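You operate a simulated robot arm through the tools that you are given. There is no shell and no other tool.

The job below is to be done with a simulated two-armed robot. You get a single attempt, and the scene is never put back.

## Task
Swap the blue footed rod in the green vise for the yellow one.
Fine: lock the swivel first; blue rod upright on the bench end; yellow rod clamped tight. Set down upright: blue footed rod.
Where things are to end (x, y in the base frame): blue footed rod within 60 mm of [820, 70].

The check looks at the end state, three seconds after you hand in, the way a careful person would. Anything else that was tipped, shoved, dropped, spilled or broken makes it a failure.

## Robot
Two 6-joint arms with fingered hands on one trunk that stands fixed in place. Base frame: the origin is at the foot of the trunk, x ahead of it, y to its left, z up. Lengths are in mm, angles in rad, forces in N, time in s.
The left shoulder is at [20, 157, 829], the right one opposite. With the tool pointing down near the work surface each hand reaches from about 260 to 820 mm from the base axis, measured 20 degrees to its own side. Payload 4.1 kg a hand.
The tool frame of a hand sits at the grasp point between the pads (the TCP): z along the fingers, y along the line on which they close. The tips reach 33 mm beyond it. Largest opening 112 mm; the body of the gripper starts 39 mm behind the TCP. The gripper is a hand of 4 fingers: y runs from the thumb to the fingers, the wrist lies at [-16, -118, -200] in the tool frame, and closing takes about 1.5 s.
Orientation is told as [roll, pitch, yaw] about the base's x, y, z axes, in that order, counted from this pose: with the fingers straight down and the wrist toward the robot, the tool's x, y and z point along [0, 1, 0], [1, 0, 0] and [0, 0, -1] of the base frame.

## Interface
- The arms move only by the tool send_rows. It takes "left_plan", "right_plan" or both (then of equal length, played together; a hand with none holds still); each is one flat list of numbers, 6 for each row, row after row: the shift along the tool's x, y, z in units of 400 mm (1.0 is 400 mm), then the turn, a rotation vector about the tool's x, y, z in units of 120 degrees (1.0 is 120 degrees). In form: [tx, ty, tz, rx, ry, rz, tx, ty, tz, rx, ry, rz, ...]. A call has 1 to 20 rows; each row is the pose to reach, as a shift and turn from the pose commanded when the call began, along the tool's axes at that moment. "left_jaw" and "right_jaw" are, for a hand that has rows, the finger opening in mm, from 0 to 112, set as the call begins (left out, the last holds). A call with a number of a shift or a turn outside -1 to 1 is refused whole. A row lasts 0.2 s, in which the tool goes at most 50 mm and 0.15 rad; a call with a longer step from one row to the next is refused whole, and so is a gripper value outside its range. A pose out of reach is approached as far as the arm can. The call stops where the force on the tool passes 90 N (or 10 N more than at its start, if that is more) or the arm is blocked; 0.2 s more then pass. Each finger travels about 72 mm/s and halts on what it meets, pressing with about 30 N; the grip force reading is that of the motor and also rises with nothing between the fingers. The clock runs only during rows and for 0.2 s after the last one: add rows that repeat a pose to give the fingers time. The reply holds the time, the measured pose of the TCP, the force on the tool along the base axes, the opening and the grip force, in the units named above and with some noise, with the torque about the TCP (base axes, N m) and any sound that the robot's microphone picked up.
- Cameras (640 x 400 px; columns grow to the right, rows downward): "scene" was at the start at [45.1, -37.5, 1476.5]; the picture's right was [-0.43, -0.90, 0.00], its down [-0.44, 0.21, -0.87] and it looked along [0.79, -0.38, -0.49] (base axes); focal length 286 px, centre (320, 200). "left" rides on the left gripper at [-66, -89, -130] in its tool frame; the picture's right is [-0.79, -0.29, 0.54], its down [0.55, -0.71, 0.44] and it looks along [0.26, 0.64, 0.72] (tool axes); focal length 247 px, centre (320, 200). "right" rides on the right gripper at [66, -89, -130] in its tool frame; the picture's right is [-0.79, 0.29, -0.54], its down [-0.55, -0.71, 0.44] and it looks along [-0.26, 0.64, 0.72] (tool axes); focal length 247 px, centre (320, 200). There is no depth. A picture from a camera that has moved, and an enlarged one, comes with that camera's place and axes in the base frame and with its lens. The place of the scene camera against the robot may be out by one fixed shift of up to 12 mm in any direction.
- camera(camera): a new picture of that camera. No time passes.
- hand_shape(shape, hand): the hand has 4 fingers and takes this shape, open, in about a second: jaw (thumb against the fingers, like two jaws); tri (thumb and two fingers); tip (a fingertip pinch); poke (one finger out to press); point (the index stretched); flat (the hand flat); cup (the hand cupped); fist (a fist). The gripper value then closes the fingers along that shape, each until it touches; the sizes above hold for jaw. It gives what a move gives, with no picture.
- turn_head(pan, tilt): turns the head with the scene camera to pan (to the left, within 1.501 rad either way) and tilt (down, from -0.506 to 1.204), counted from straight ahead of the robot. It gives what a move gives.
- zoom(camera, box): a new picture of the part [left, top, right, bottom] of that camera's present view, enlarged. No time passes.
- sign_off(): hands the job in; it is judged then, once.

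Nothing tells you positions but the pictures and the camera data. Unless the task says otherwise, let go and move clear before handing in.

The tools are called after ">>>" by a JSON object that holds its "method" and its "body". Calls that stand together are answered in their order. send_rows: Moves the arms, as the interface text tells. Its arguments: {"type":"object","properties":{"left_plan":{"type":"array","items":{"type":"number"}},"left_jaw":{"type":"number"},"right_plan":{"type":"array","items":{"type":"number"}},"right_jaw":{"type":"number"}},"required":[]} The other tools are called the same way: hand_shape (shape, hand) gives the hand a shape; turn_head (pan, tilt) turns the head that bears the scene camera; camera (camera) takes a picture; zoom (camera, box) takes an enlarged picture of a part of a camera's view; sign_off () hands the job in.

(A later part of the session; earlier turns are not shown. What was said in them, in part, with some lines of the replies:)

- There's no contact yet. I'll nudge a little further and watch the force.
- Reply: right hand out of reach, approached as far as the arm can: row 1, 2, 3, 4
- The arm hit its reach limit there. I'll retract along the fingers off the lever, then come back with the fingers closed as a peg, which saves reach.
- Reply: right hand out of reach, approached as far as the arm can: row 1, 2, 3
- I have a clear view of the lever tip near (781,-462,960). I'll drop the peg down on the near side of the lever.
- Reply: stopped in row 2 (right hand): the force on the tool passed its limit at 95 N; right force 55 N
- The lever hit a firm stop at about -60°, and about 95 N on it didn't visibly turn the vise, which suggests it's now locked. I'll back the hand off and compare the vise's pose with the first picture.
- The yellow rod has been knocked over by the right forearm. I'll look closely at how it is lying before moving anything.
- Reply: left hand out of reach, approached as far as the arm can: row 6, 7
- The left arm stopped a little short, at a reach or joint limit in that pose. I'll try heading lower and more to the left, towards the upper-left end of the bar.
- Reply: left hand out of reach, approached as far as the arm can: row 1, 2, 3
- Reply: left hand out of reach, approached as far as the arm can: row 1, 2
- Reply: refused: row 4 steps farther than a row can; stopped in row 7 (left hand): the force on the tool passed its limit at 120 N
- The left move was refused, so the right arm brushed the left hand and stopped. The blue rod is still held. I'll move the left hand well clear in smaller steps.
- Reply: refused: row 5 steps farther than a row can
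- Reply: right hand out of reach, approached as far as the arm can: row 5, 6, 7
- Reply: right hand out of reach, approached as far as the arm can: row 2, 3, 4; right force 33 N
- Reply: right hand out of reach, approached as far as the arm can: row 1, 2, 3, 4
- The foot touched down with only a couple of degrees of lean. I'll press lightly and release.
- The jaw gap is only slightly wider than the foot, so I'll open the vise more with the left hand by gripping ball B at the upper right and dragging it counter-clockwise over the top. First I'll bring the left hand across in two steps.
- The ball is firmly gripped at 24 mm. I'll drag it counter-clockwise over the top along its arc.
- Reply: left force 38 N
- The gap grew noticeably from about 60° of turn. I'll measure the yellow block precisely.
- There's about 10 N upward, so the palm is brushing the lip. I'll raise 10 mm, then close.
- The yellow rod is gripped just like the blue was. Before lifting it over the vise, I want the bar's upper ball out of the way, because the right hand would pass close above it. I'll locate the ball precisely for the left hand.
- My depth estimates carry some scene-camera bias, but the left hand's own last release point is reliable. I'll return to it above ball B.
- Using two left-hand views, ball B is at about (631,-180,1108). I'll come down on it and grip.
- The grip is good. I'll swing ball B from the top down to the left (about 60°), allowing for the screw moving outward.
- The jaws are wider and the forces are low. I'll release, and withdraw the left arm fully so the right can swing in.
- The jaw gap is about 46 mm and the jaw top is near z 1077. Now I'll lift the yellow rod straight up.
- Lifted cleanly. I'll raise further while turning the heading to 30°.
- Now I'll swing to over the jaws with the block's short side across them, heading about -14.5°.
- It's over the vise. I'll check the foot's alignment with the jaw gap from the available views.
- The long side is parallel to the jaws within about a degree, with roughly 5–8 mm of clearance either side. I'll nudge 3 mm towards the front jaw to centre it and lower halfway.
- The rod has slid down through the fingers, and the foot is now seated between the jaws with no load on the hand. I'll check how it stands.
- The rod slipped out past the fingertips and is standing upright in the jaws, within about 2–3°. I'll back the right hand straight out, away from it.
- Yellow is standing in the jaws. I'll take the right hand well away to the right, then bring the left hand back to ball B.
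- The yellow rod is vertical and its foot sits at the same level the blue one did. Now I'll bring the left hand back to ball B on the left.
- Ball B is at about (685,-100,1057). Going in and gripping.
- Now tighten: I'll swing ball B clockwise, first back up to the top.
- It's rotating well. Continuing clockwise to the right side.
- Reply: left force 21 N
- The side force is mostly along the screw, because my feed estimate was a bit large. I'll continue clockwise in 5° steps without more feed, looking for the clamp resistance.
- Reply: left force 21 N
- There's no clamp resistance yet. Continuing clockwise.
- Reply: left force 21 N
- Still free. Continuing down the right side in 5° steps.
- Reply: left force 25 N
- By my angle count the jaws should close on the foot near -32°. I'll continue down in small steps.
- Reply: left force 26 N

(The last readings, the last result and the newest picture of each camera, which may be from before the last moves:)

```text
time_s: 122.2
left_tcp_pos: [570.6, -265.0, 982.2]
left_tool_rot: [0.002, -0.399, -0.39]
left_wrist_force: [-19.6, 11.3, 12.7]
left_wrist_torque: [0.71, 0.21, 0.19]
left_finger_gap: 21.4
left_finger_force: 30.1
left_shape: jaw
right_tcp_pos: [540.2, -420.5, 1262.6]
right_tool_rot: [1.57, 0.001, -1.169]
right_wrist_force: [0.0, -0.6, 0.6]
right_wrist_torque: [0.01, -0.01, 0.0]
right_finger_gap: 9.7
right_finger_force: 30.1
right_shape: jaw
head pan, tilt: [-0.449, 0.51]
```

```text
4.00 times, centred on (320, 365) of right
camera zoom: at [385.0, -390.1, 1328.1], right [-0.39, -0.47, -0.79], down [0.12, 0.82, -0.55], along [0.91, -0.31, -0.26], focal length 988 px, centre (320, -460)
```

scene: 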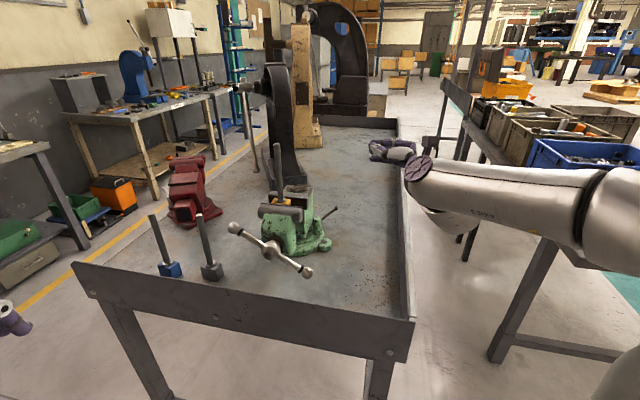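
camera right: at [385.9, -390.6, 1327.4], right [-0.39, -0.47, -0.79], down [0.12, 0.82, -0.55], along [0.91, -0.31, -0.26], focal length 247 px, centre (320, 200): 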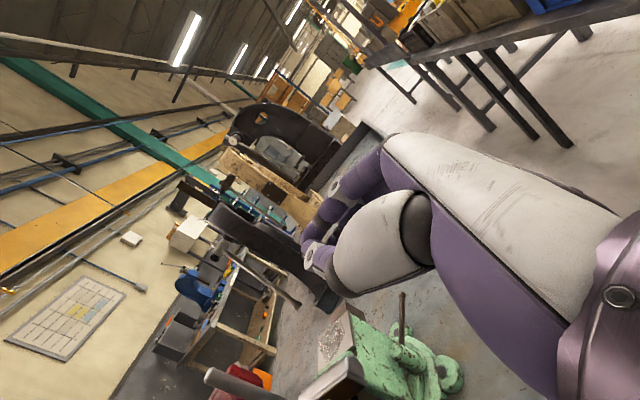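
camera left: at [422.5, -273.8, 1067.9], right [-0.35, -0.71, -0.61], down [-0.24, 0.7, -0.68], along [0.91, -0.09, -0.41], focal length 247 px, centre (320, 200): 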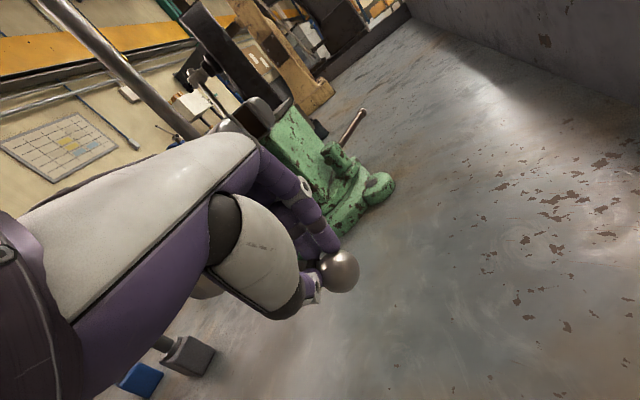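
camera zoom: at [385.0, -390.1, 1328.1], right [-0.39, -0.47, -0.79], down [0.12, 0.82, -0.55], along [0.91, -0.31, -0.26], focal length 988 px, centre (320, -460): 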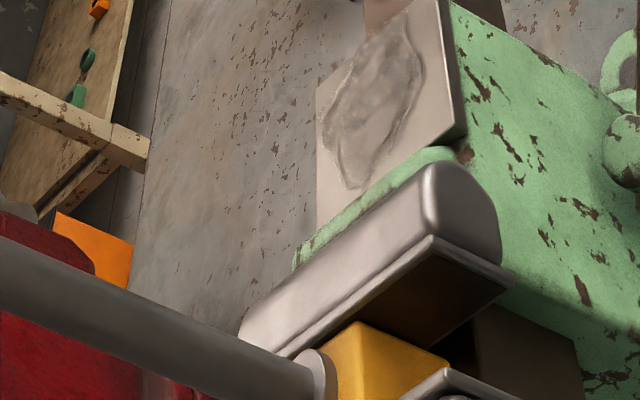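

Resistance is starting to show. Continuing down slowly.

>>> {"method": "send_rows", "body": {"left_plan": [0.004, -0.0035, 0.0106, 0, 0, 0, 0.008, -0.007, 0.0212, 0, 0, 0, 0.013, -0.01, 0.0316, 0, 0, 0, 0.0178, -0.013, 0.042, 0, 0, 0, 0.0235, -0.0158, 0.0521, 0, 0, 0, 0.0295, -0.0185, 0.0622, 0, 0, 0]}}

>>> {"method": "camera", "body": {"camera": "left"}}

>>> {"method": "zoom", "body": {"camera": "right", "box": [240, 330, 400, 400]}}

>>> {"method": "camera", "body": {"camera": "scene"}}

```text
time_s: 123.6
left_tcp_pos: [578.4, -254.9, 956.6]
left_tool_rot: [0.003, -0.399, -0.39]
left_wrist_force: [-27.9, 9.9, 14.3]
left_wrist_torque: [0.81, 0.49, 0.21]
left_finger_gap: 21.5
left_finger_force: 29.8
left_shape: jaw
right_tcp_pos: [538.6, -419.9, 1262.9]
right_tool_rot: [1.569, 0.001, -1.169]
right_wrist_force: [-0.3, 0.6, 0.6]
right_wrist_torque: [-0.03, -0.01, 0.0]
right_finger_gap: 9.8
right_finger_force: 29.9
right_shape: jaw
head pan, tilt: [-0.449, 0.51]
```

```text
taken
camera left: at [429.6, -264.3, 1042.7], right [-0.35, -0.71, -0.61], down [-0.24, 0.7, -0.68], along [0.91, -0.09, -0.41], focal length 247 px, centre (320, 200)
```

left: 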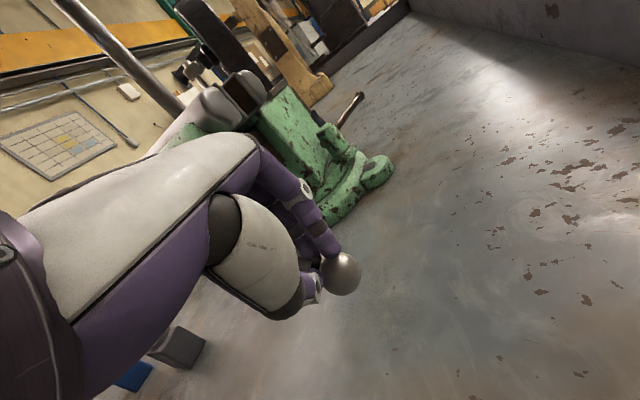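

```text
4.00 times, centred on (320, 365) of right
camera zoom: at [384.7, -390.1, 1328.1], right [-0.39, -0.47, -0.79], down [0.12, 0.82, -0.55], along [0.91, -0.31, -0.26], focal length 988 px, centre (320, -460)
```

zoom: 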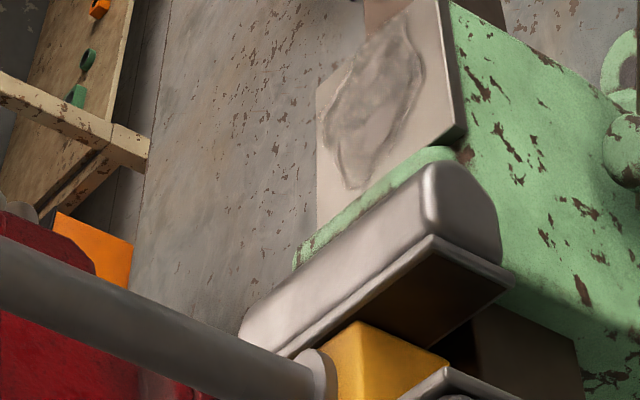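

```text
taken
```

scene: 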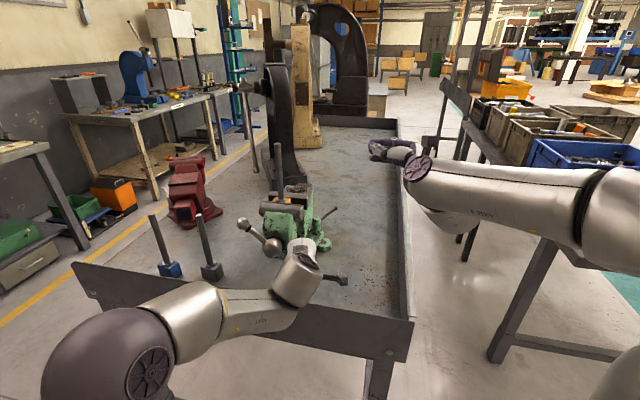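

Resistance has risen steadily since about 17° while the jaw stopped moving, so the jaws are gripping the foot and building up clamp force. I'll let go of ball B here and check that it holds, then continue tightening with ball A at the upper left.

>>> {"method": "send_rows", "body": {"left_plan": [0, 0, 0, 0, 0, 0, 0, 0, 0, 0, 0, 0, 0, 0, 0, 0, 0, 0, 0, 0, 0, 0, 0, 0, -0.02, 0, -0.1, 0, 0, 0, -0.04, 0, -0.21, 0, 0, 0, -0.04, -0.03, -0.32, 0, 0, 0, -0.02, -0.06, -0.43, 0, 0, 0], "left_jaw": 70}}

>>> {"method": "camera", "body": {"camera": "left"}}

>>> {"method": "zoom", "body": {"camera": "scene", "box": [220, 130, 360, 290]}}

>>> {"method": "zoom", "body": {"camera": "right", "box": [200, 290, 400, 400]}}

```text
time_s: 125.4
left_tcp_pos: [493.2, -228.5, 1105.6]
left_tool_rot: [0.0, -0.398, -0.388]
left_wrist_force: [0.2, -0.2, -0.2]
left_wrist_torque: [0.01, 0.03, -0.01]
left_finger_gap: 69.8
left_finger_force: 0.0
left_shape: jaw
right_tcp_pos: [541.1, -421.2, 1259.5]
right_tool_rot: [1.567, 0.001, -1.168]
right_wrist_force: [0.1, -0.3, -0.4]
right_wrist_torque: [0.02, -0.05, 0.0]
right_finger_gap: 9.7
right_finger_force: 30.3
right_shape: jaw
head pan, tilt: [-0.449, 0.51]
```

```text
taken
camera left: at [346.0, -238.9, 1192.4], right [-0.35, -0.71, -0.61], down [-0.24, 0.7, -0.68], along [0.91, -0.09, -0.41], focal length 247 px, centre (320, 200)
```

left: 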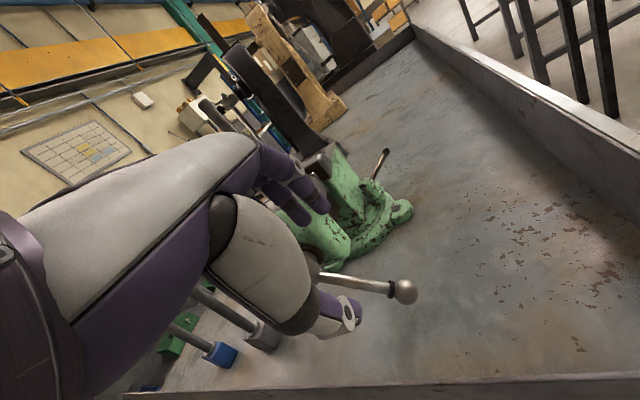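

```text
2.50 times, centred on (290, 210) of scene
camera zoom: at [45.6, -37.8, 1476.5], right [-0.43, -0.9, 0.0], down [-0.44, 0.21, -0.87], along [0.79, -0.38, -0.49], focal length 716 px, centre (395, 175)
```

zoom: 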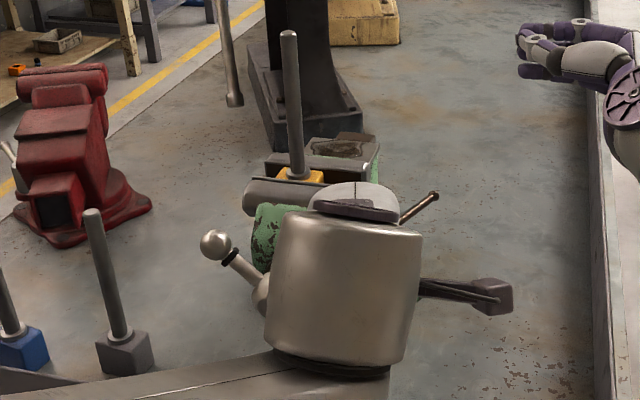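

```text
3.20 times, centred on (300, 345) of right
camera zoom: at [386.5, -390.7, 1327.4], right [-0.39, -0.47, -0.79], down [0.12, 0.82, -0.55], along [0.91, -0.31, -0.26], focal length 790 px, centre (384, -264)
```

zoom: 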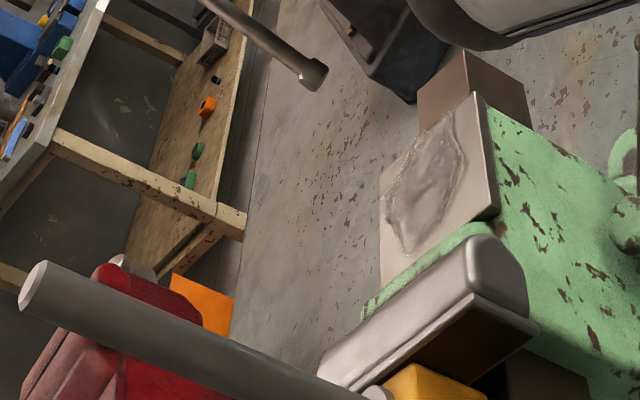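

The bar held its position after release. Moving the left hand to above ball A, upper left.

>>> {"method": "send_rows", "body": {"left_plan": [0.05, 0.035, -0.08, 0, 0, 0, 0.13, 0.07, -0.13, 0, 0, 0, 0.21, 0.105, -0.155, 0, 0, 0, 0.291, 0.1395, -0.17, 0, 0, 0, 0.348, 0.187, -0.114, 0, 0, 0, 0.404, 0.235, -0.057, 0, 0, 0, 0.461, 0.283, -0.001, 0, 0, 0]}}

>>> {"method": "camera", "body": {"camera": "left"}}

>>> {"method": "zoom", "body": {"camera": "scene", "box": [220, 130, 360, 290]}}

```text
time_s: 127.0
left_tcp_pos: [660.2, -98.6, 1152.4]
left_tool_rot: [0.002, -0.398, -0.388]
left_wrist_force: [-1.1, 0.1, 1.4]
left_wrist_torque: [0.01, -0.02, 0.01]
left_finger_gap: 69.7
left_finger_force: 0.1
left_shape: jaw
right_tcp_pos: [539.7, -420.5, 1260.9]
right_tool_rot: [1.569, -0.001, -1.169]
right_wrist_force: [-0.4, -0.5, 0.4]
right_wrist_torque: [0.01, 0.03, -0.02]
right_finger_gap: 9.5
right_finger_force: 30.2
right_shape: jaw
head pan, tilt: [-0.449, 0.51]
```

```text
taken
camera left: at [512.2, -106.9, 1237.6], right [-0.35, -0.71, -0.61], down [-0.24, 0.7, -0.68], along [0.91, -0.09, -0.41], focal length 247 px, centre (320, 200)
```

left: 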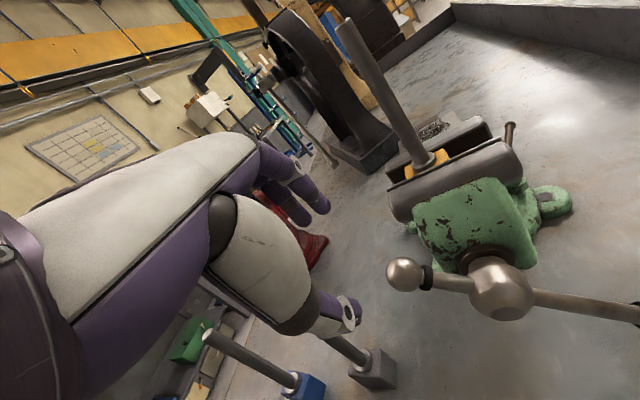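

```text
2.50 times, centred on (290, 210) of scene
camera zoom: at [44.6, -37.5, 1476.6], right [-0.43, -0.9, 0.0], down [-0.44, 0.21, -0.87], along [0.79, -0.38, -0.49], focal length 716 px, centre (395, 175)
```

zoom: 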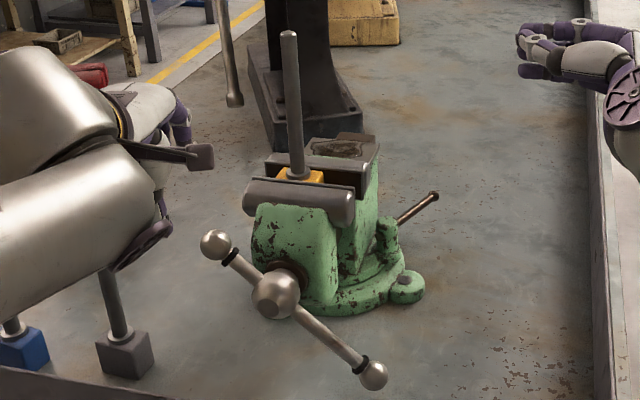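

The T-bar has slid a little through the hub: A is now about 82 mm from it, near (671,-135,1056). I'll grip A and continue tightening clockwise.

>>> {"method": "send_rows", "body": {"left_plan": [-0.074, -0.039, 0.02, 0, 0, 0, -0.074, -0.039, 0.08, 0, 0, 0, -0.074, -0.039, 0.14, 0, 0, 0, -0.074, -0.039, 0.199, 0, 0, 0]}}

>>> {"method": "send_rows", "body": {"left_plan": [0, 0, 0, 0, 0, 0, 0, 0, 0, 0, 0, 0, 0, 0, 0, 0, 0, 0, 0, 0, 0, 0, 0, 0, 0, 0, 0, 0, 0, 0, 0, 0, 0, 0, 0, 0], "left_jaw": 0}}

>>> {"method": "camera", "body": {"camera": "left"}}

```text
time_s: 128.0
left_tcp_pos: [663.9, -131.4, 1069.7]
left_tool_rot: [0.003, -0.4, -0.387]
left_wrist_force: [0.0, -0.5, 0.2]
left_wrist_torque: [0.02, 0.0, 0.04]
left_finger_gap: 69.4
left_finger_force: 0.0
left_shape: jaw
right_tcp_pos: [540.2, -422.7, 1260.2]
right_tool_rot: [1.569, 0.0, -1.171]
right_wrist_force: [0.2, 0.9, 0.3]
right_wrist_torque: [0.01, 0.0, -0.04]
right_finger_gap: 9.4
right_finger_force: 30.0
right_shape: jaw
head pan, tilt: [-0.449, 0.51]
```

```text
time_s: 129.4
left_tcp_pos: [665.4, -131.6, 1071.0]
left_tool_rot: [0.001, -0.397, -0.389]
left_wrist_force: [-1.6, -0.7, -5.4]
left_wrist_torque: [0.04, 0.07, -0.03]
left_finger_gap: 24.1
left_finger_force: 30.0
left_shape: jaw
right_tcp_pos: [540.9, -421.7, 1261.5]
right_tool_rot: [1.568, -0.001, -1.169]
right_wrist_force: [0.9, 0.6, -0.8]
right_wrist_torque: [-0.01, 0.02, 0.0]
right_finger_gap: 9.5
right_finger_force: 29.9
right_shape: jaw
head pan, tilt: [-0.449, 0.51]
```

```text
taken
camera left: at [516.2, -141.1, 1156.6], right [-0.35, -0.71, -0.61], down [-0.24, 0.7, -0.68], along [0.91, -0.09, -0.41], focal length 247 px, centre (320, 200)
```

left: 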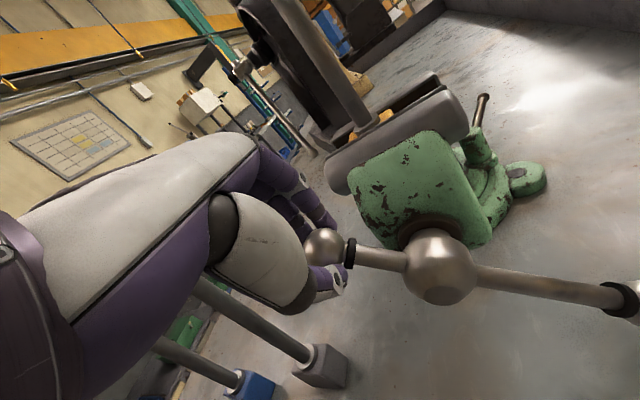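

Gripped. I'll pull the bar back to centre slightly and swing A clockwise.

>>> {"method": "send_rows", "body": {"left_plan": [0.0226, 0.0131, -0.0171, 0, 0, 0, 0.0453, 0.0263, -0.0343, 0, 0, 0, 0.0123, 0.0313, -0.0665, 0, 0, 0, -0.026, 0.0328, -0.0938, 0, 0, 0, -0.0678, 0.0305, -0.1143, 0, 0, 0]}}

>>> {"method": "camera", "body": {"camera": "left"}}

>>> {"method": "zoom", "body": {"camera": "scene", "box": [220, 130, 360, 290]}}

```text
time_s: 130.6
left_tcp_pos: [649.6, -151.2, 1116.6]
left_tool_rot: [0.0, -0.399, -0.383]
left_wrist_force: [11.1, 12.1, -12.7]
left_wrist_torque: [0.32, -0.41, 0.31]
left_finger_gap: 22.7
left_finger_force: 30.1
left_shape: jaw
right_tcp_pos: [541.2, -419.4, 1260.8]
right_tool_rot: [1.566, 0.0, -1.17]
right_wrist_force: [0.3, 0.5, 0.1]
right_wrist_torque: [0.0, -0.01, -0.03]
right_finger_gap: 9.8
right_finger_force: 29.7
right_shape: jaw
head pan, tilt: [-0.449, 0.51]
```

```text
taken
camera left: at [501.5, -161.7, 1203.4], right [-0.35, -0.71, -0.61], down [-0.24, 0.7, -0.68], along [0.91, -0.09, -0.42], focal length 247 px, centre (320, 200)
```

left: 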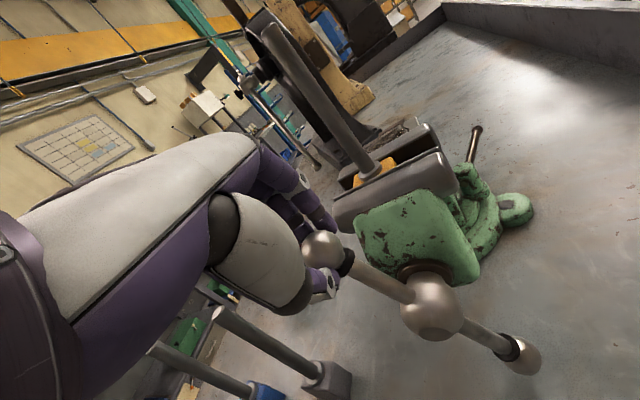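

```text
2.50 times, centred on (290, 210) of scene
camera zoom: at [46.0, -36.9, 1476.5], right [-0.43, -0.9, 0.0], down [-0.44, 0.21, -0.87], along [0.79, -0.38, -0.49], focal length 716 px, centre (395, 175)
```

zoom: 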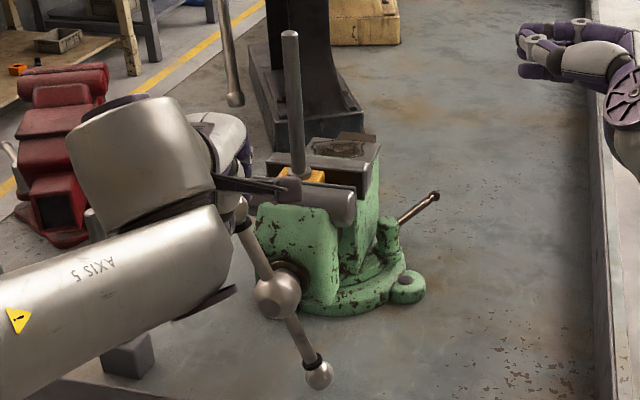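

The tightening torque is now about 2.1 Nm and rising. Continuing clockwise.

>>> {"method": "send_rows", "body": {"left_plan": [-0.0443, -0.0058, -0.014, 0, 0, 0, -0.0895, -0.0148, -0.0203, 0, 0, 0, -0.1345, -0.027, -0.0195, 0, 0, 0, -0.1783, -0.042, -0.0108, 0, 0, 0]}}

>>> {"method": "camera", "body": {"camera": "left"}}

>>> {"method": "zoom", "body": {"camera": "scene", "box": [220, 130, 360, 290]}}

```text
time_s: 131.6
left_tcp_pos: [608.5, -208.6, 1116.1]
left_tool_rot: [0.002, -0.402, -0.38]
left_wrist_force: [9.7, 25.0, 6.4]
left_wrist_torque: [0.59, -0.43, 0.34]
left_finger_gap: 21.7
left_finger_force: 30.1
left_shape: jaw
right_tcp_pos: [541.3, -420.0, 1263.7]
right_tool_rot: [1.567, -0.001, -1.17]
right_wrist_force: [1.8, -0.7, 0.0]
right_wrist_torque: [0.01, 0.02, -0.01]
right_finger_gap: 9.6
right_finger_force: 29.9
right_shape: jaw
head pan, tilt: [-0.449, 0.51]
```

```text
taken
camera left: at [459.0, -219.9, 1202.1], right [-0.34, -0.72, -0.61], down [-0.24, 0.69, -0.68], along [0.91, -0.08, -0.41], focal length 247 px, centre (320, 200)
```

left: 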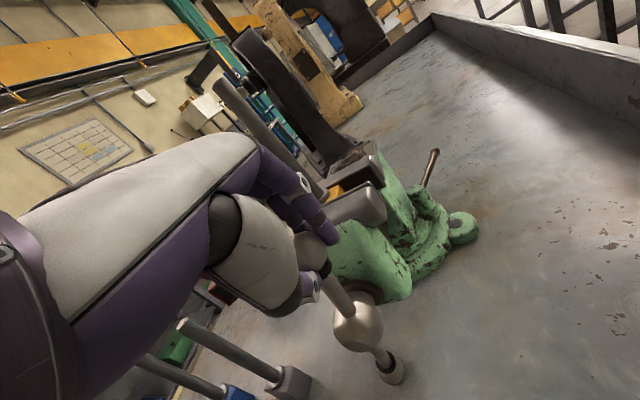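

```text
2.50 times, centred on (290, 210) of scene
camera zoom: at [45.5, -36.2, 1476.6], right [-0.43, -0.9, 0.0], down [-0.44, 0.21, -0.87], along [0.79, -0.38, -0.49], focal length 716 px, centre (395, 175)
```

zoom: 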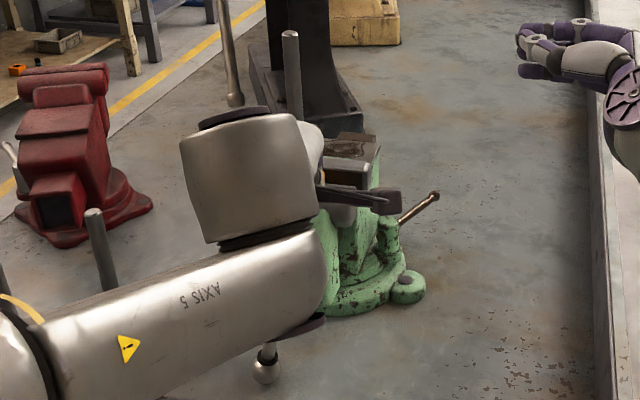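

The friction grip is nearing its limit, at about 2.3 Nm. I'll bring A over to the right, where I can push straight down on it.

>>> {"method": "send_rows", "body": {"left_plan": [-0.0403, -0.0173, 0.0158, 0, 0, 0, -0.0768, -0.0363, 0.038, 0, 0, 0, -0.1075, -0.0563, 0.0665, 0, 0, 0, -0.1325, -0.077, 0.1003, 0, 0, 0]}}

>>> {"method": "camera", "body": {"camera": "left"}}

>>> {"method": "zoom", "body": {"camera": "scene", "box": [220, 130, 360, 290]}}

```text
time_s: 132.6
left_tcp_pos: [573.5, -257.4, 1066.1]
left_tool_rot: [0.002, -0.4, -0.387]
left_wrist_force: [-0.2, -1.1, 0.4]
left_wrist_torque: [0.01, 0.0, 0.0]
left_finger_gap: 18.3
left_finger_force: 29.5
left_shape: jaw
right_tcp_pos: [541.4, -421.3, 1262.0]
right_tool_rot: [1.569, -0.002, -1.17]
right_wrist_force: [0.0, 0.0, 0.7]
right_wrist_torque: [-0.02, -0.02, -0.01]
right_finger_gap: 9.2
right_finger_force: 29.9
right_shape: jaw
head pan, tilt: [-0.449, 0.51]
```

```text
taken
camera left: at [424.7, -267.5, 1151.9], right [-0.35, -0.71, -0.61], down [-0.24, 0.7, -0.68], along [0.91, -0.09, -0.41], focal length 247 px, centre (320, 200)
```

left: 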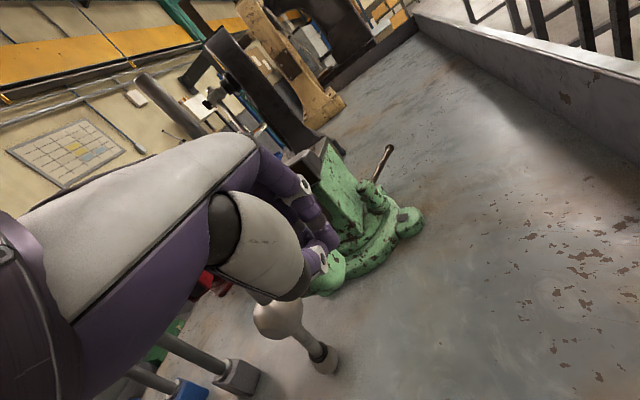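

```text
2.50 times, centred on (290, 210) of scene
camera zoom: at [45.1, -37.4, 1476.5], right [-0.43, -0.9, 0.0], down [-0.44, 0.21, -0.87], along [0.79, -0.38, -0.49], focal length 716 px, centre (395, 175)
```

zoom: 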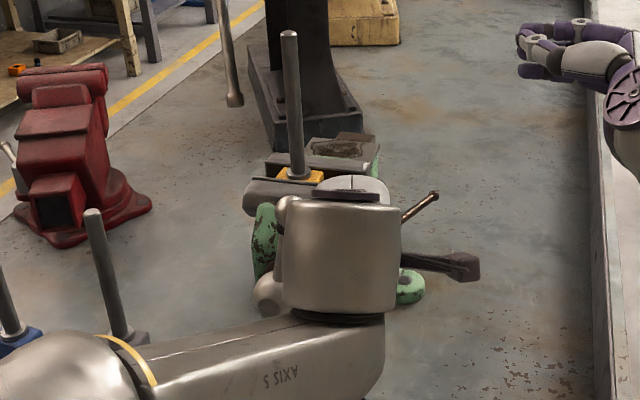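

The ball slipped out of the pinch near the top. I'll lift clear, then push it from the left with closed fingers instead.

>>> {"method": "send_rows", "body": {"left_plan": [0, -0.03, -0.1, 0, 0, 0, 0, -0.06, -0.21, 0, 0, 0, 0.03, -0.06, -0.32, 0, 0, 0], "left_jaw": 0}}

>>> {"method": "camera", "body": {"camera": "left"}}

>>> {"method": "zoom", "body": {"camera": "scene", "box": [220, 130, 360, 290]}}

```text
time_s: 133.4
left_tcp_pos: [509.9, -218.6, 1173.8]
left_tool_rot: [0.001, -0.398, -0.386]
left_wrist_force: [0.4, -0.9, -0.4]
left_wrist_torque: [0.0, -0.03, -0.01]
left_finger_gap: 18.3
left_finger_force: 30.0
left_shape: jaw
right_tcp_pos: [540.5, -422.1, 1261.5]
right_tool_rot: [1.568, 0.001, -1.169]
right_wrist_force: [0.6, -0.7, 0.3]
right_wrist_torque: [0.01, -0.05, 0.01]
right_finger_gap: 9.5
right_finger_force: 30.4
right_shape: jaw
head pan, tilt: [-0.449, 0.51]
```

```text
taken
camera left: at [362.3, -229.6, 1259.9], right [-0.35, -0.71, -0.61], down [-0.24, 0.7, -0.68], along [0.91, -0.09, -0.42], focal length 247 px, centre (320, 200)
```

left: 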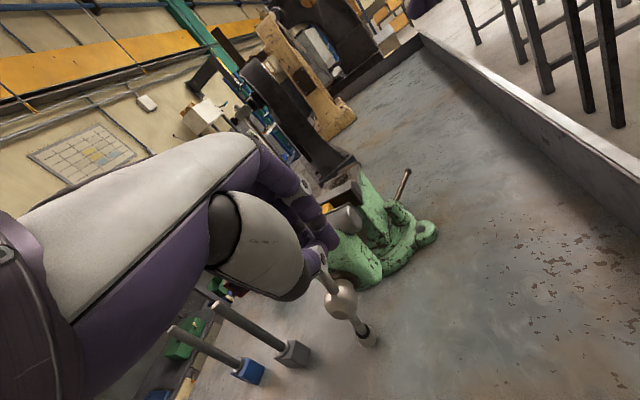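

```text
2.50 times, centred on (290, 210) of scene
camera zoom: at [45.5, -37.8, 1476.5], right [-0.43, -0.9, 0.0], down [-0.44, 0.21, -0.87], along [0.79, -0.38, -0.49], focal length 716 px, centre (395, 175)
```

zoom: 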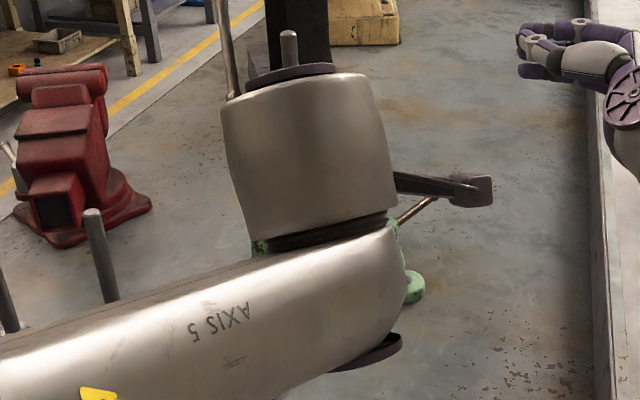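

I'll move the left hand left and look again at the ball's position.

>>> {"method": "send_rows", "body": {"left_plan": [0.1, 0, -0.05, 0, 0, 0, 0.2, 0, -0.08, 0, 0, 0, 0.3, 0, -0.08, 0, 0, 0], "left_jaw": 30}}

>>> {"method": "camera", "body": {"camera": "left"}}

>>> {"method": "zoom", "body": {"camera": "scene", "box": [220, 130, 360, 290]}}

```text
time_s: 134.2
left_tcp_pos: [544.4, -103.9, 1203.2]
left_tool_rot: [0.002, -0.399, -0.387]
left_wrist_force: [0.1, 0.1, -0.2]
left_wrist_torque: [0.04, 0.0, 0.0]
left_finger_gap: 29.8
left_finger_force: 0.1
left_shape: jaw
right_tcp_pos: [541.2, -421.0, 1261.1]
right_tool_rot: [1.571, 0.0, -1.171]
right_wrist_force: [-0.3, -0.5, -0.4]
right_wrist_torque: [0.02, 0.02, 0.03]
right_finger_gap: 9.4
right_finger_force: 30.3
right_shape: jaw
head pan, tilt: [-0.449, 0.51]
```

```text
taken
camera left: at [397.1, -113.9, 1289.2], right [-0.35, -0.71, -0.61], down [-0.24, 0.7, -0.68], along [0.91, -0.09, -0.41], focal length 247 px, centre (320, 200)
```

left: 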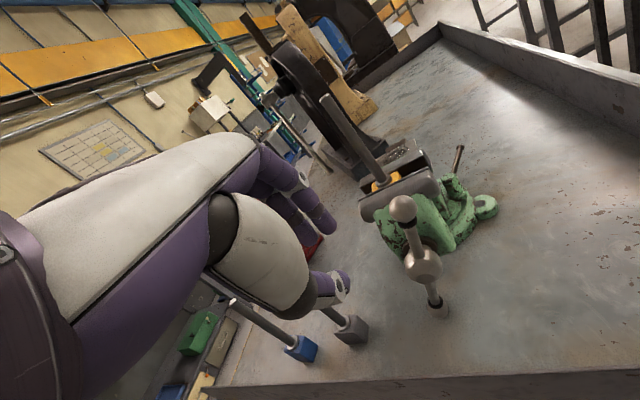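

```text
2.50 times, centred on (290, 210) of scene
camera zoom: at [45.0, -38.0, 1476.5], right [-0.43, -0.9, 0.0], down [-0.44, 0.21, -0.87], along [0.79, -0.38, -0.49], focal length 716 px, centre (395, 175)
```

zoom: 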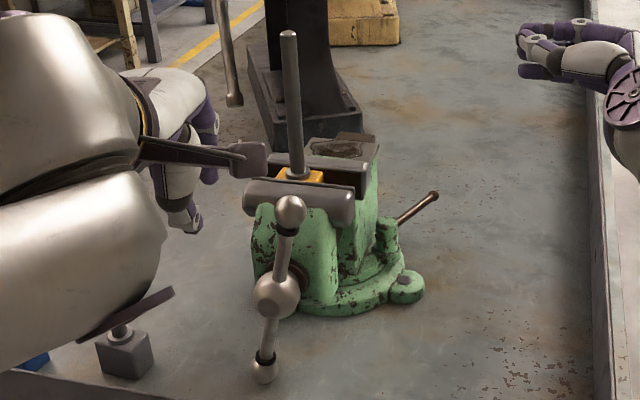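

The bar stands with A near the top (φ≈78°), so the clamp is holding. I'll push A to the right with the side of the closed fingers for more torque.

>>> {"method": "send_rows", "body": {"left_plan": [-0.012, 0.079, 0.059, 0, 0, 0, -0.023, 0.157, 0.117, 0, 0, 0, -0.035, 0.236, 0.176, 0, 0, 0, -0.035, 0.218, 0.217, 0, 0, 0, -0.035, 0.2, 0.26, 0, 0, 0, -0.035, 0.1845, 0.298, 0, 0, 0, -0.035, 0.1845, 0.298, 0, 0, 0], "left_jaw": 0}}

>>> {"method": "camera", "body": {"camera": "left"}}

>>> {"method": "zoom", "body": {"camera": "scene", "box": [220, 130, 360, 290]}}

```text
time_s: 135.8
left_tcp_pos: [645.2, -159.1, 1122.4]
left_tool_rot: [0.003, -0.399, -0.388]
left_wrist_force: [0.0, -0.6, 0.1]
left_wrist_torque: [0.02, 0.0, 0.02]
left_finger_gap: 0.2
left_finger_force: 29.5
left_shape: jaw
right_tcp_pos: [540.1, -421.8, 1261.2]
right_tool_rot: [1.568, 0.0, -1.17]
right_wrist_force: [-1.1, -0.1, 0.3]
right_wrist_torque: [0.03, -0.01, -0.02]
right_finger_gap: 9.2
right_finger_force: 29.8
right_shape: jaw
head pan, tilt: [-0.449, 0.51]
```

```text
taken
camera left: at [497.2, -169.0, 1208.9], right [-0.35, -0.71, -0.61], down [-0.24, 0.7, -0.68], along [0.91, -0.09, -0.41], focal length 247 px, centre (320, 200)
```

left: 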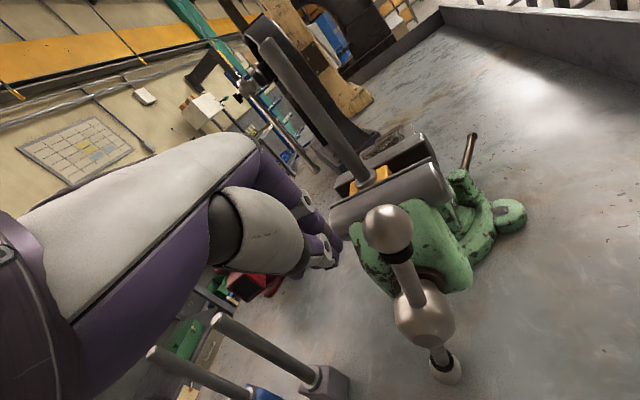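

```text
2.50 times, centred on (290, 210) of scene
camera zoom: at [45.1, -37.5, 1476.5], right [-0.43, -0.9, 0.0], down [-0.44, 0.21, -0.87], along [0.79, -0.38, -0.49], focal length 716 px, centre (395, 175)
```

zoom: 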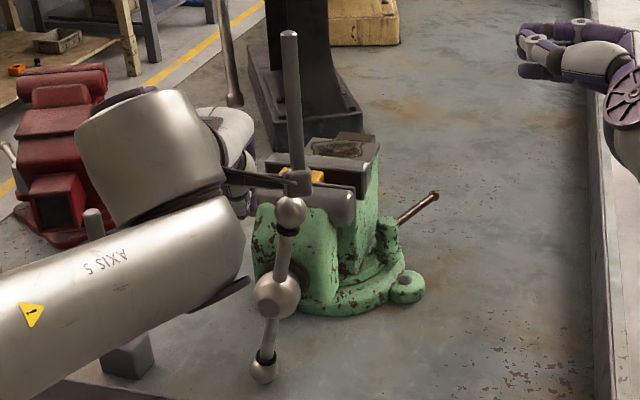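

The fingers are just to the left of ball A. I'll push it clockwise along the arc. The move stops itself at the force limit.

>>> {"method": "send_rows", "body": {"left_plan": [-0.03, -0.004, -0.01, 0, 0, 0, -0.058, -0.007, -0.0193, 0, 0, 0, -0.076, -0.011, -0.0208, 0, 0, 0, -0.094, -0.0153, -0.0223, 0, 0, 0, -0.117, -0.022, -0.02, 0, 0, 0, -0.1405, -0.0293, -0.0178, 0, 0, 0, -0.163, -0.0375, -0.012, 0, 0, 0, -0.1853, -0.0458, -0.0065, 0, 0, 0]}}

>>> {"method": "camera", "body": {"camera": "left"}}

>>> {"method": "zoom", "body": {"camera": "scene", "box": [220, 130, 360, 290]}}

```text
time_s: 137.6
left_tcp_pos: [603.2, -217.4, 1119.4]
left_tool_rot: [0.002, -0.4, -0.38]
left_wrist_force: [13.6, 24.0, 11.6]
left_wrist_torque: [0.52, -0.39, 0.35]
left_finger_gap: 0.2
left_finger_force: 30.0
left_shape: jaw
right_tcp_pos: [541.4, -420.3, 1262.4]
right_tool_rot: [1.567, -0.001, -1.171]
right_wrist_force: [-0.3, 0.5, 0.0]
right_wrist_torque: [0.02, 0.0, 0.01]
right_finger_gap: 9.3
right_finger_force: 29.3
right_shape: jaw
head pan, tilt: [-0.449, 0.51]
```

```text
taken
camera left: at [454.3, -228.3, 1204.8], right [-0.34, -0.71, -0.61], down [-0.24, 0.69, -0.68], along [0.91, -0.08, -0.41], focal length 247 px, centre (320, 200)
```

left: 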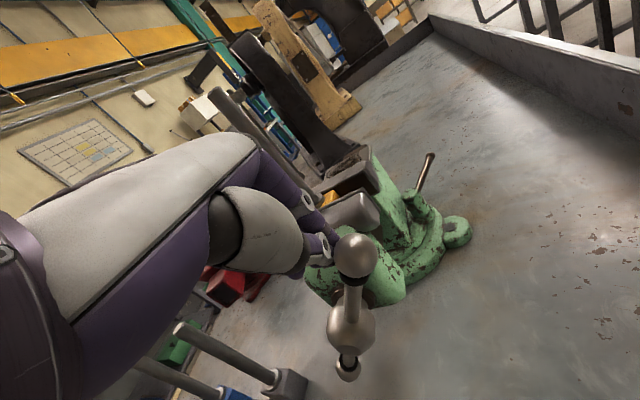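

```text
2.50 times, centred on (290, 210) of scene
camera zoom: at [45.4, -36.3, 1476.6], right [-0.43, -0.9, 0.0], down [-0.44, 0.21, -0.87], along [0.79, -0.38, -0.49], focal length 716 px, centre (395, 175)
```

zoom: 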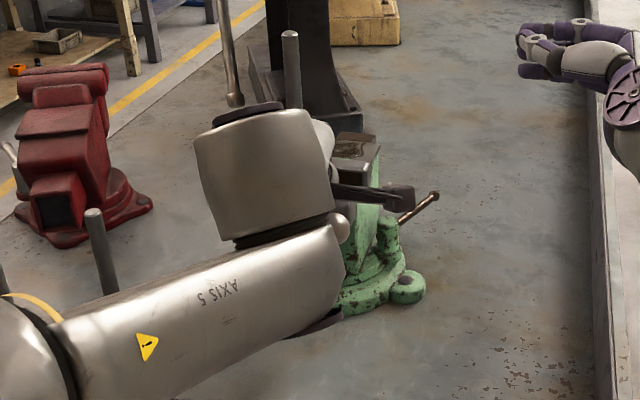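

Around 30 N (about 3 Nm) and still turning. Continuing clockwise towards horizontal.

>>> {"method": "send_rows", "body": {"left_plan": [-0.0206, -0.0094, 0.0095, 0, 0, 0, -0.0412, -0.0187, 0.019, 0, 0, 0, -0.06, -0.029, 0.032, 0, 0, 0, -0.077, -0.0392, 0.0453, 0, 0, 0, -0.093, -0.05, 0.061, 0, 0, 0, -0.107, -0.0605, 0.0773, 0, 0, 0, -0.12, -0.0715, 0.095, 0, 0, 0, -0.1315, -0.0825, 0.1138, 0, 0, 0]}}

>>> {"method": "camera", "body": {"camera": "left"}}

>>> {"method": "zoom", "body": {"camera": "scene", "box": [220, 130, 360, 290]}}

```text
time_s: 139.4
left_tcp_pos: [570.6, -264.8, 1070.2]
left_tool_rot: [-0.006, -0.41, -0.384]
left_wrist_force: [17.3, 6.7, 29.2]
left_wrist_torque: [0.02, -0.62, 0.12]
left_finger_gap: 0.0
left_finger_force: 29.7
left_shape: jaw
right_tcp_pos: [541.5, -419.8, 1261.7]
right_tool_rot: [1.568, 0.0, -1.169]
right_wrist_force: [0.5, -0.2, -0.2]
right_wrist_torque: [0.02, -0.02, 0.03]
right_finger_gap: 9.3
right_finger_force: 30.2
right_shape: jaw
head pan, tilt: [-0.449, 0.51]
```

```text
taken
camera left: at [421.4, -274.1, 1155.0], right [-0.34, -0.72, -0.6], down [-0.24, 0.69, -0.69], along [0.91, -0.09, -0.41], focal length 247 px, centre (320, 200)
```

left: 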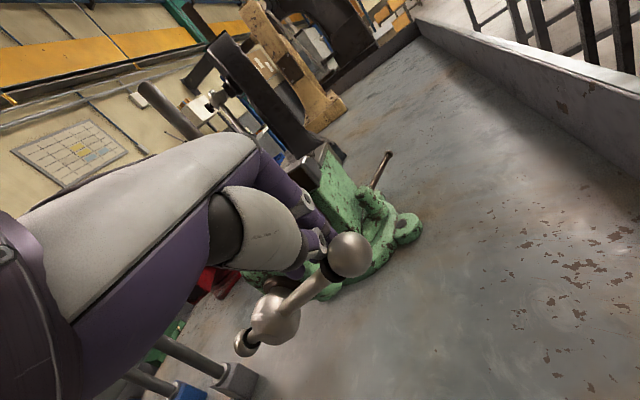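

```text
2.50 times, centred on (290, 210) of scene
camera zoom: at [45.0, -36.9, 1476.6], right [-0.43, -0.9, 0.0], down [-0.44, 0.21, -0.87], along [0.79, -0.38, -0.49], focal length 716 px, centre (395, 175)
```

zoom: 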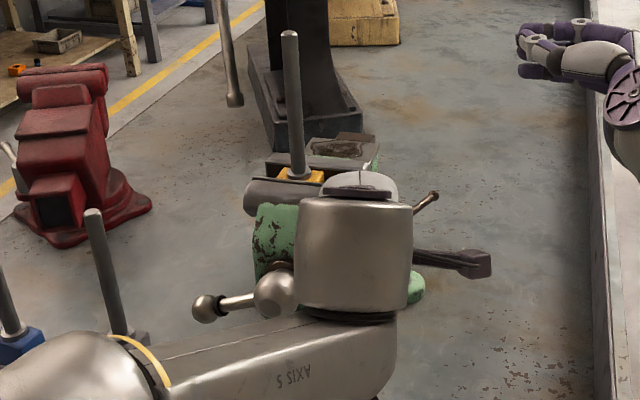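

Now A is to the right and I'm on top of the bar. I'll push straight down for more torque.

>>> {"method": "send_rows", "body": {"left_plan": [0, -0.006, 0.0144, 0, 0, 0, 0, -0.012, 0.029, 0, 0, 0, 0, -0.018, 0.043, 0, 0, 0, 0, -0.0245, 0.058, 0, 0, 0, 0, -0.0305, 0.072, 0, 0, 0, 0, -0.0365, 0.0865, 0, 0, 0, 0, -0.0425, 0.101, 0, 0, 0, 0, -0.0487, 0.115, 0, 0, 0]}}

>>> {"method": "camera", "body": {"camera": "left"}}

>>> {"method": "zoom", "body": {"camera": "scene", "box": [220, 130, 360, 290]}}

```text
time_s: 141.2
left_tcp_pos: [572.1, -265.0, 1024.0]
left_tool_rot: [-0.011, -0.418, -0.381]
left_wrist_force: [23.6, -17.1, 42.8]
left_wrist_torque: [-0.19, -0.57, -0.28]
left_finger_gap: 0.1
left_finger_force: 29.8
left_shape: jaw
right_tcp_pos: [539.5, -421.7, 1261.5]
right_tool_rot: [1.57, 0.001, -1.17]
right_wrist_force: [0.2, -0.7, 0.5]
right_wrist_torque: [-0.01, 0.03, 0.0]
right_finger_gap: 9.4
right_finger_force: 30.3
right_shape: jaw
head pan, tilt: [-0.449, 0.51]
```

```text
taken
camera left: at [423.4, -274.6, 1108.9], right [-0.34, -0.72, -0.6], down [-0.23, 0.68, -0.69], along [0.91, -0.09, -0.4], focal length 247 px, centre (320, 200)
```

left: 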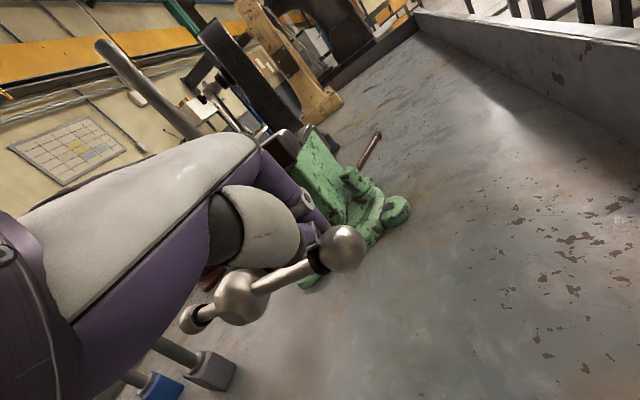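

```text
2.50 times, centred on (290, 210) of scene
camera zoom: at [45.0, -37.8, 1476.5], right [-0.43, -0.9, 0.0], down [-0.44, 0.21, -0.87], along [0.79, -0.38, -0.49], focal length 716 px, centre (395, 175)
```

zoom: 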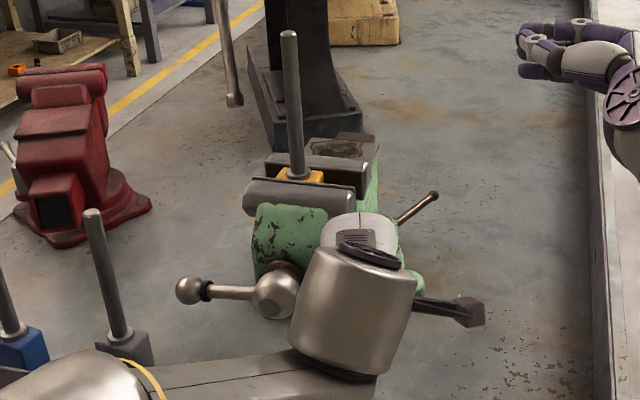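

About 43 N (4.3 Nm) now. I'll push further down for a firmly tight clamp.

>>> {"method": "send_rows", "body": {"left_plan": [0.001, -0.006, 0.0144, 0, 0, 0, 0.003, -0.012, 0.029, 0, 0, 0, 0.006, -0.018, 0.043, 0, 0, 0, 0.009, -0.0245, 0.058, 0, 0, 0, 0.013, -0.0305, 0.072, 0, 0, 0, 0.018, -0.0365, 0.0865, 0, 0, 0, 0.023, -0.0425, 0.101, 0, 0, 0, 0.029, -0.0487, 0.115, 0, 0, 0]}}

>>> {"method": "camera", "body": {"camera": "left"}}

>>> {"method": "zoom", "body": {"camera": "scene", "box": [220, 130, 360, 290]}}

```text
time_s: 143.0
left_tcp_pos: [577.4, -258.2, 978.5]
left_tool_rot: [-0.005, -0.426, -0.385]
left_wrist_force: [22.9, -36.2, 51.1]
left_wrist_torque: [0.2, -0.72, -0.36]
left_finger_gap: 0.0
left_finger_force: 30.3
left_shape: jaw
right_tcp_pos: [539.8, -421.9, 1260.8]
right_tool_rot: [1.569, 0.001, -1.171]
right_wrist_force: [0.0, -0.9, -0.3]
right_wrist_torque: [-0.02, 0.02, 0.0]
right_finger_gap: 9.5
right_finger_force: 29.8
right_shape: jaw
head pan, tilt: [-0.449, 0.51]
```

```text
taken
camera left: at [427.4, -266.4, 1061.1], right [-0.33, -0.72, -0.61], down [-0.22, 0.69, -0.69], along [0.92, -0.1, -0.39], focal length 247 px, centre (320, 200)
```

left: 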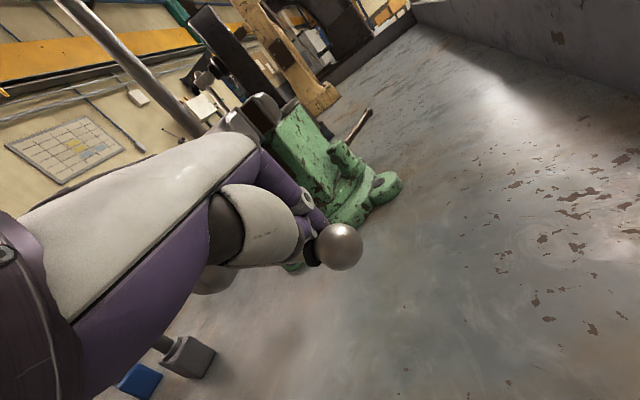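

```text
2.50 times, centred on (290, 210) of scene
camera zoom: at [44.6, -38.5, 1476.5], right [-0.43, -0.9, 0.0], down [-0.44, 0.21, -0.87], along [0.79, -0.38, -0.49], focal length 716 px, centre (395, 175)
```

zoom: 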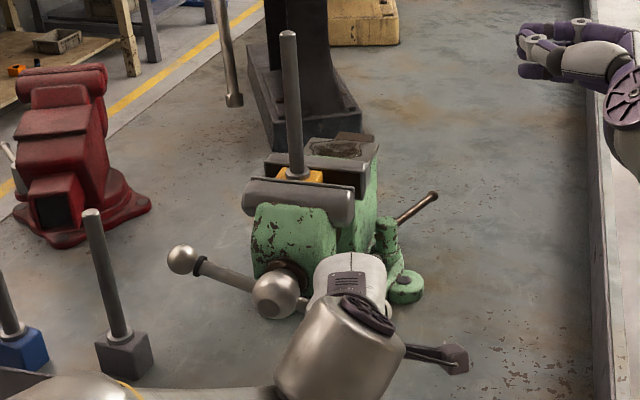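

Now about 5 Nm, roughly 200° past first contact. The blue rod was only about 50° past contact, so this is firmly tight. I'll lift the left hand off and check that nothing springs back.

>>> {"method": "send_rows", "body": {"left_plan": [0, 0.02, -0.06, 0, 0, 0, 0, 0.05, -0.14, 0, 0, 0, 0, 0.02, -0.24, 0, 0, 0, 0.02, -0.05, -0.32, 0, 0, 0, 0.09, -0.13, -0.36, 0, 0, 0, 0.17, -0.21, -0.38, 0, 0, 0, 0.25, -0.29, -0.4, 0, 0, 0, 0.33, -0.37, -0.42, 0, 0, 0, 0.41, -0.45, -0.44, 0, 0, 0]}}

>>> {"method": "camera", "body": {"camera": "scene"}}

>>> {"method": "zoom", "body": {"camera": "scene", "box": [220, 130, 360, 290]}}

>>> {"method": "zoom", "body": {"camera": "scene", "box": [130, 180, 250, 300]}}

```text
time_s: 145.0
left_tcp_pos: [418.9, -13.4, 1055.4]
left_tool_rot: [0.002, -0.401, -0.386]
left_wrist_force: [0.1, -0.3, -0.6]
left_wrist_torque: [-0.02, 0.03, 0.0]
left_finger_gap: 0.0
left_finger_force: 30.2
left_shape: jaw
right_tcp_pos: [541.2, -421.7, 1261.1]
right_tool_rot: [1.569, 0.001, -1.169]
right_wrist_force: [0.3, -0.7, 0.0]
right_wrist_torque: [-0.01, -0.02, 0.02]
right_finger_gap: 9.2
right_finger_force: 29.5
right_shape: jaw
head pan, tilt: [-0.449, 0.51]
```

```text
taken
```

scene: 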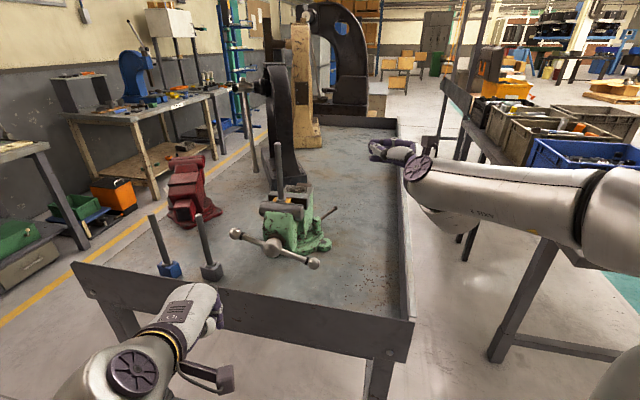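

```text
2.50 times, centred on (290, 210) of scene
camera zoom: at [45.4, -38.1, 1476.5], right [-0.43, -0.9, 0.0], down [-0.44, 0.21, -0.87], along [0.79, -0.38, -0.49], focal length 716 px, centre (395, 175)
```

zoom: 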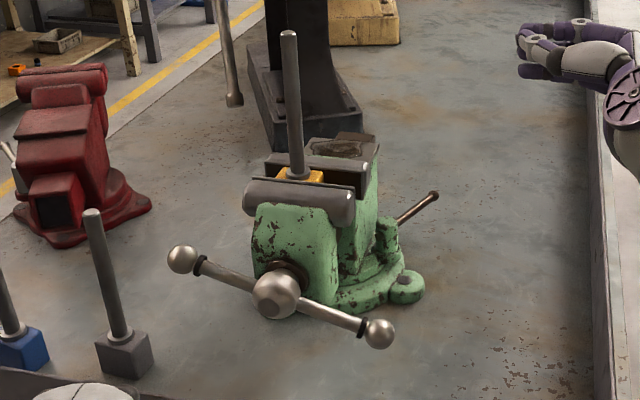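

```text
3.33 times, centred on (190, 240) of scene
camera zoom: at [45.4, -38.1, 1476.5], right [-0.43, -0.9, 0.0], down [-0.44, 0.21, -0.87], along [0.79, -0.38, -0.49], focal length 954 px, centre (753, 67)
```

zoom: 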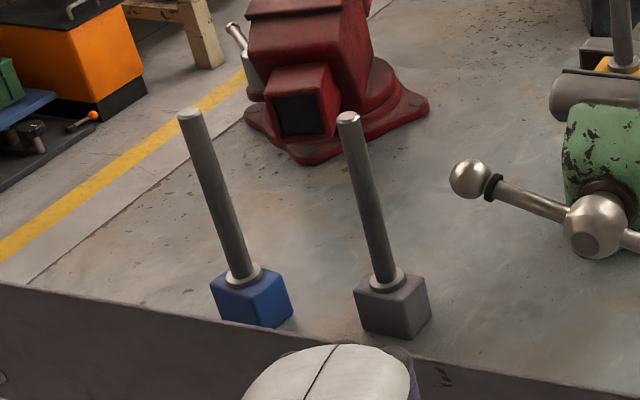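

Everything holds: the bar stayed put, and blue, grey and yellow are all upright. Blue is at about (799,78). I'll take one last close look at the clamped foot before handing in.

>>> {"method": "zoom", "body": {"camera": "scene", "box": [255, 180, 325, 235]}}

>>> {"method": "zoom", "body": {"camera": "left", "box": [330, 0, 640, 220]}}

>>> {"method": "zoom", "body": {"camera": "right", "box": [200, 290, 440, 400]}}

```text
7.27 times, centred on (290, 208) of scene
camera zoom: at [45.4, -38.1, 1476.5], right [-0.43, -0.9, 0.0], down [-0.44, 0.21, -0.87], along [0.79, -0.38, -0.49], focal length 2081 px, centre (538, 146)
```

zoom: 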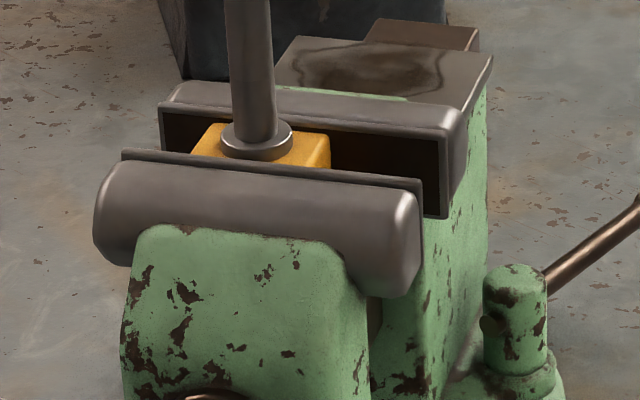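

```text
1.82 times, centred on (485, 110) of left
camera zoom: at [270.0, -24.1, 1141.2], right [-0.35, -0.71, -0.61], down [-0.24, 0.7, -0.68], along [0.91, -0.09, -0.41], focal length 449 px, centre (20, 364)
```

zoom: 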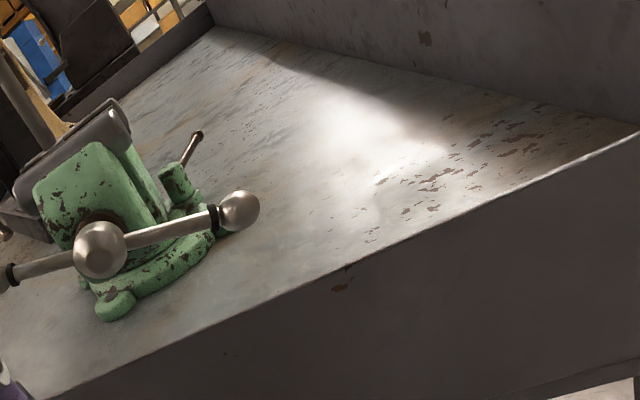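

```text
2.67 times, centred on (320, 345) of right
camera zoom: at [386.3, -391.0, 1327.4], right [-0.39, -0.47, -0.79], down [0.12, 0.82, -0.55], along [0.91, -0.31, -0.26], focal length 659 px, centre (320, -187)
```

zoom: 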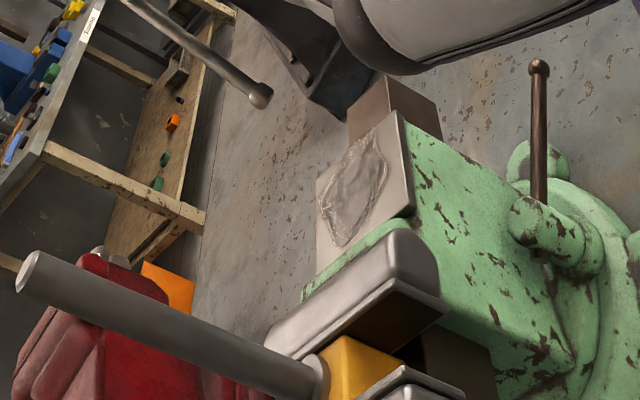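

>>> {"method": "sign_off", "body": {}}

```text
The job is handed in.
```

I've handed the job in: the yellow footed rod is clamped in the green vise and the blue one is standing upright on the bench end. I haven't seen the check's result.

- **Swivel lock:** I turned the lock lever about 50° to a firm stop before touching the handle. I judged that to be locked because the vise didn't turn under about 95 N on the lever, but nothing confirmed the lock directly.
- **Blue rod:** it stands at about (799, 78), roughly 22 mm from the target.
- **Yellow rod:** its foot sits between the jaws with the short side across them, as near as I could measure the way the blue one sat. I tightened to about 5 Nm, well past where the blue one was, and the handle stayed put when I let go. I didn't push on the rod to test it.
- **Grey rod:** it hasn't moved and is still upright.

Two things went wrong on the way. My right forearm knocked the yellow rod over early on, so it leaned against the side lip until I picked it up. Later it slipped a few centimetres out of my fingers into the open jaws, where it landed standing upright. Both hands are clear of the rods and the vise.
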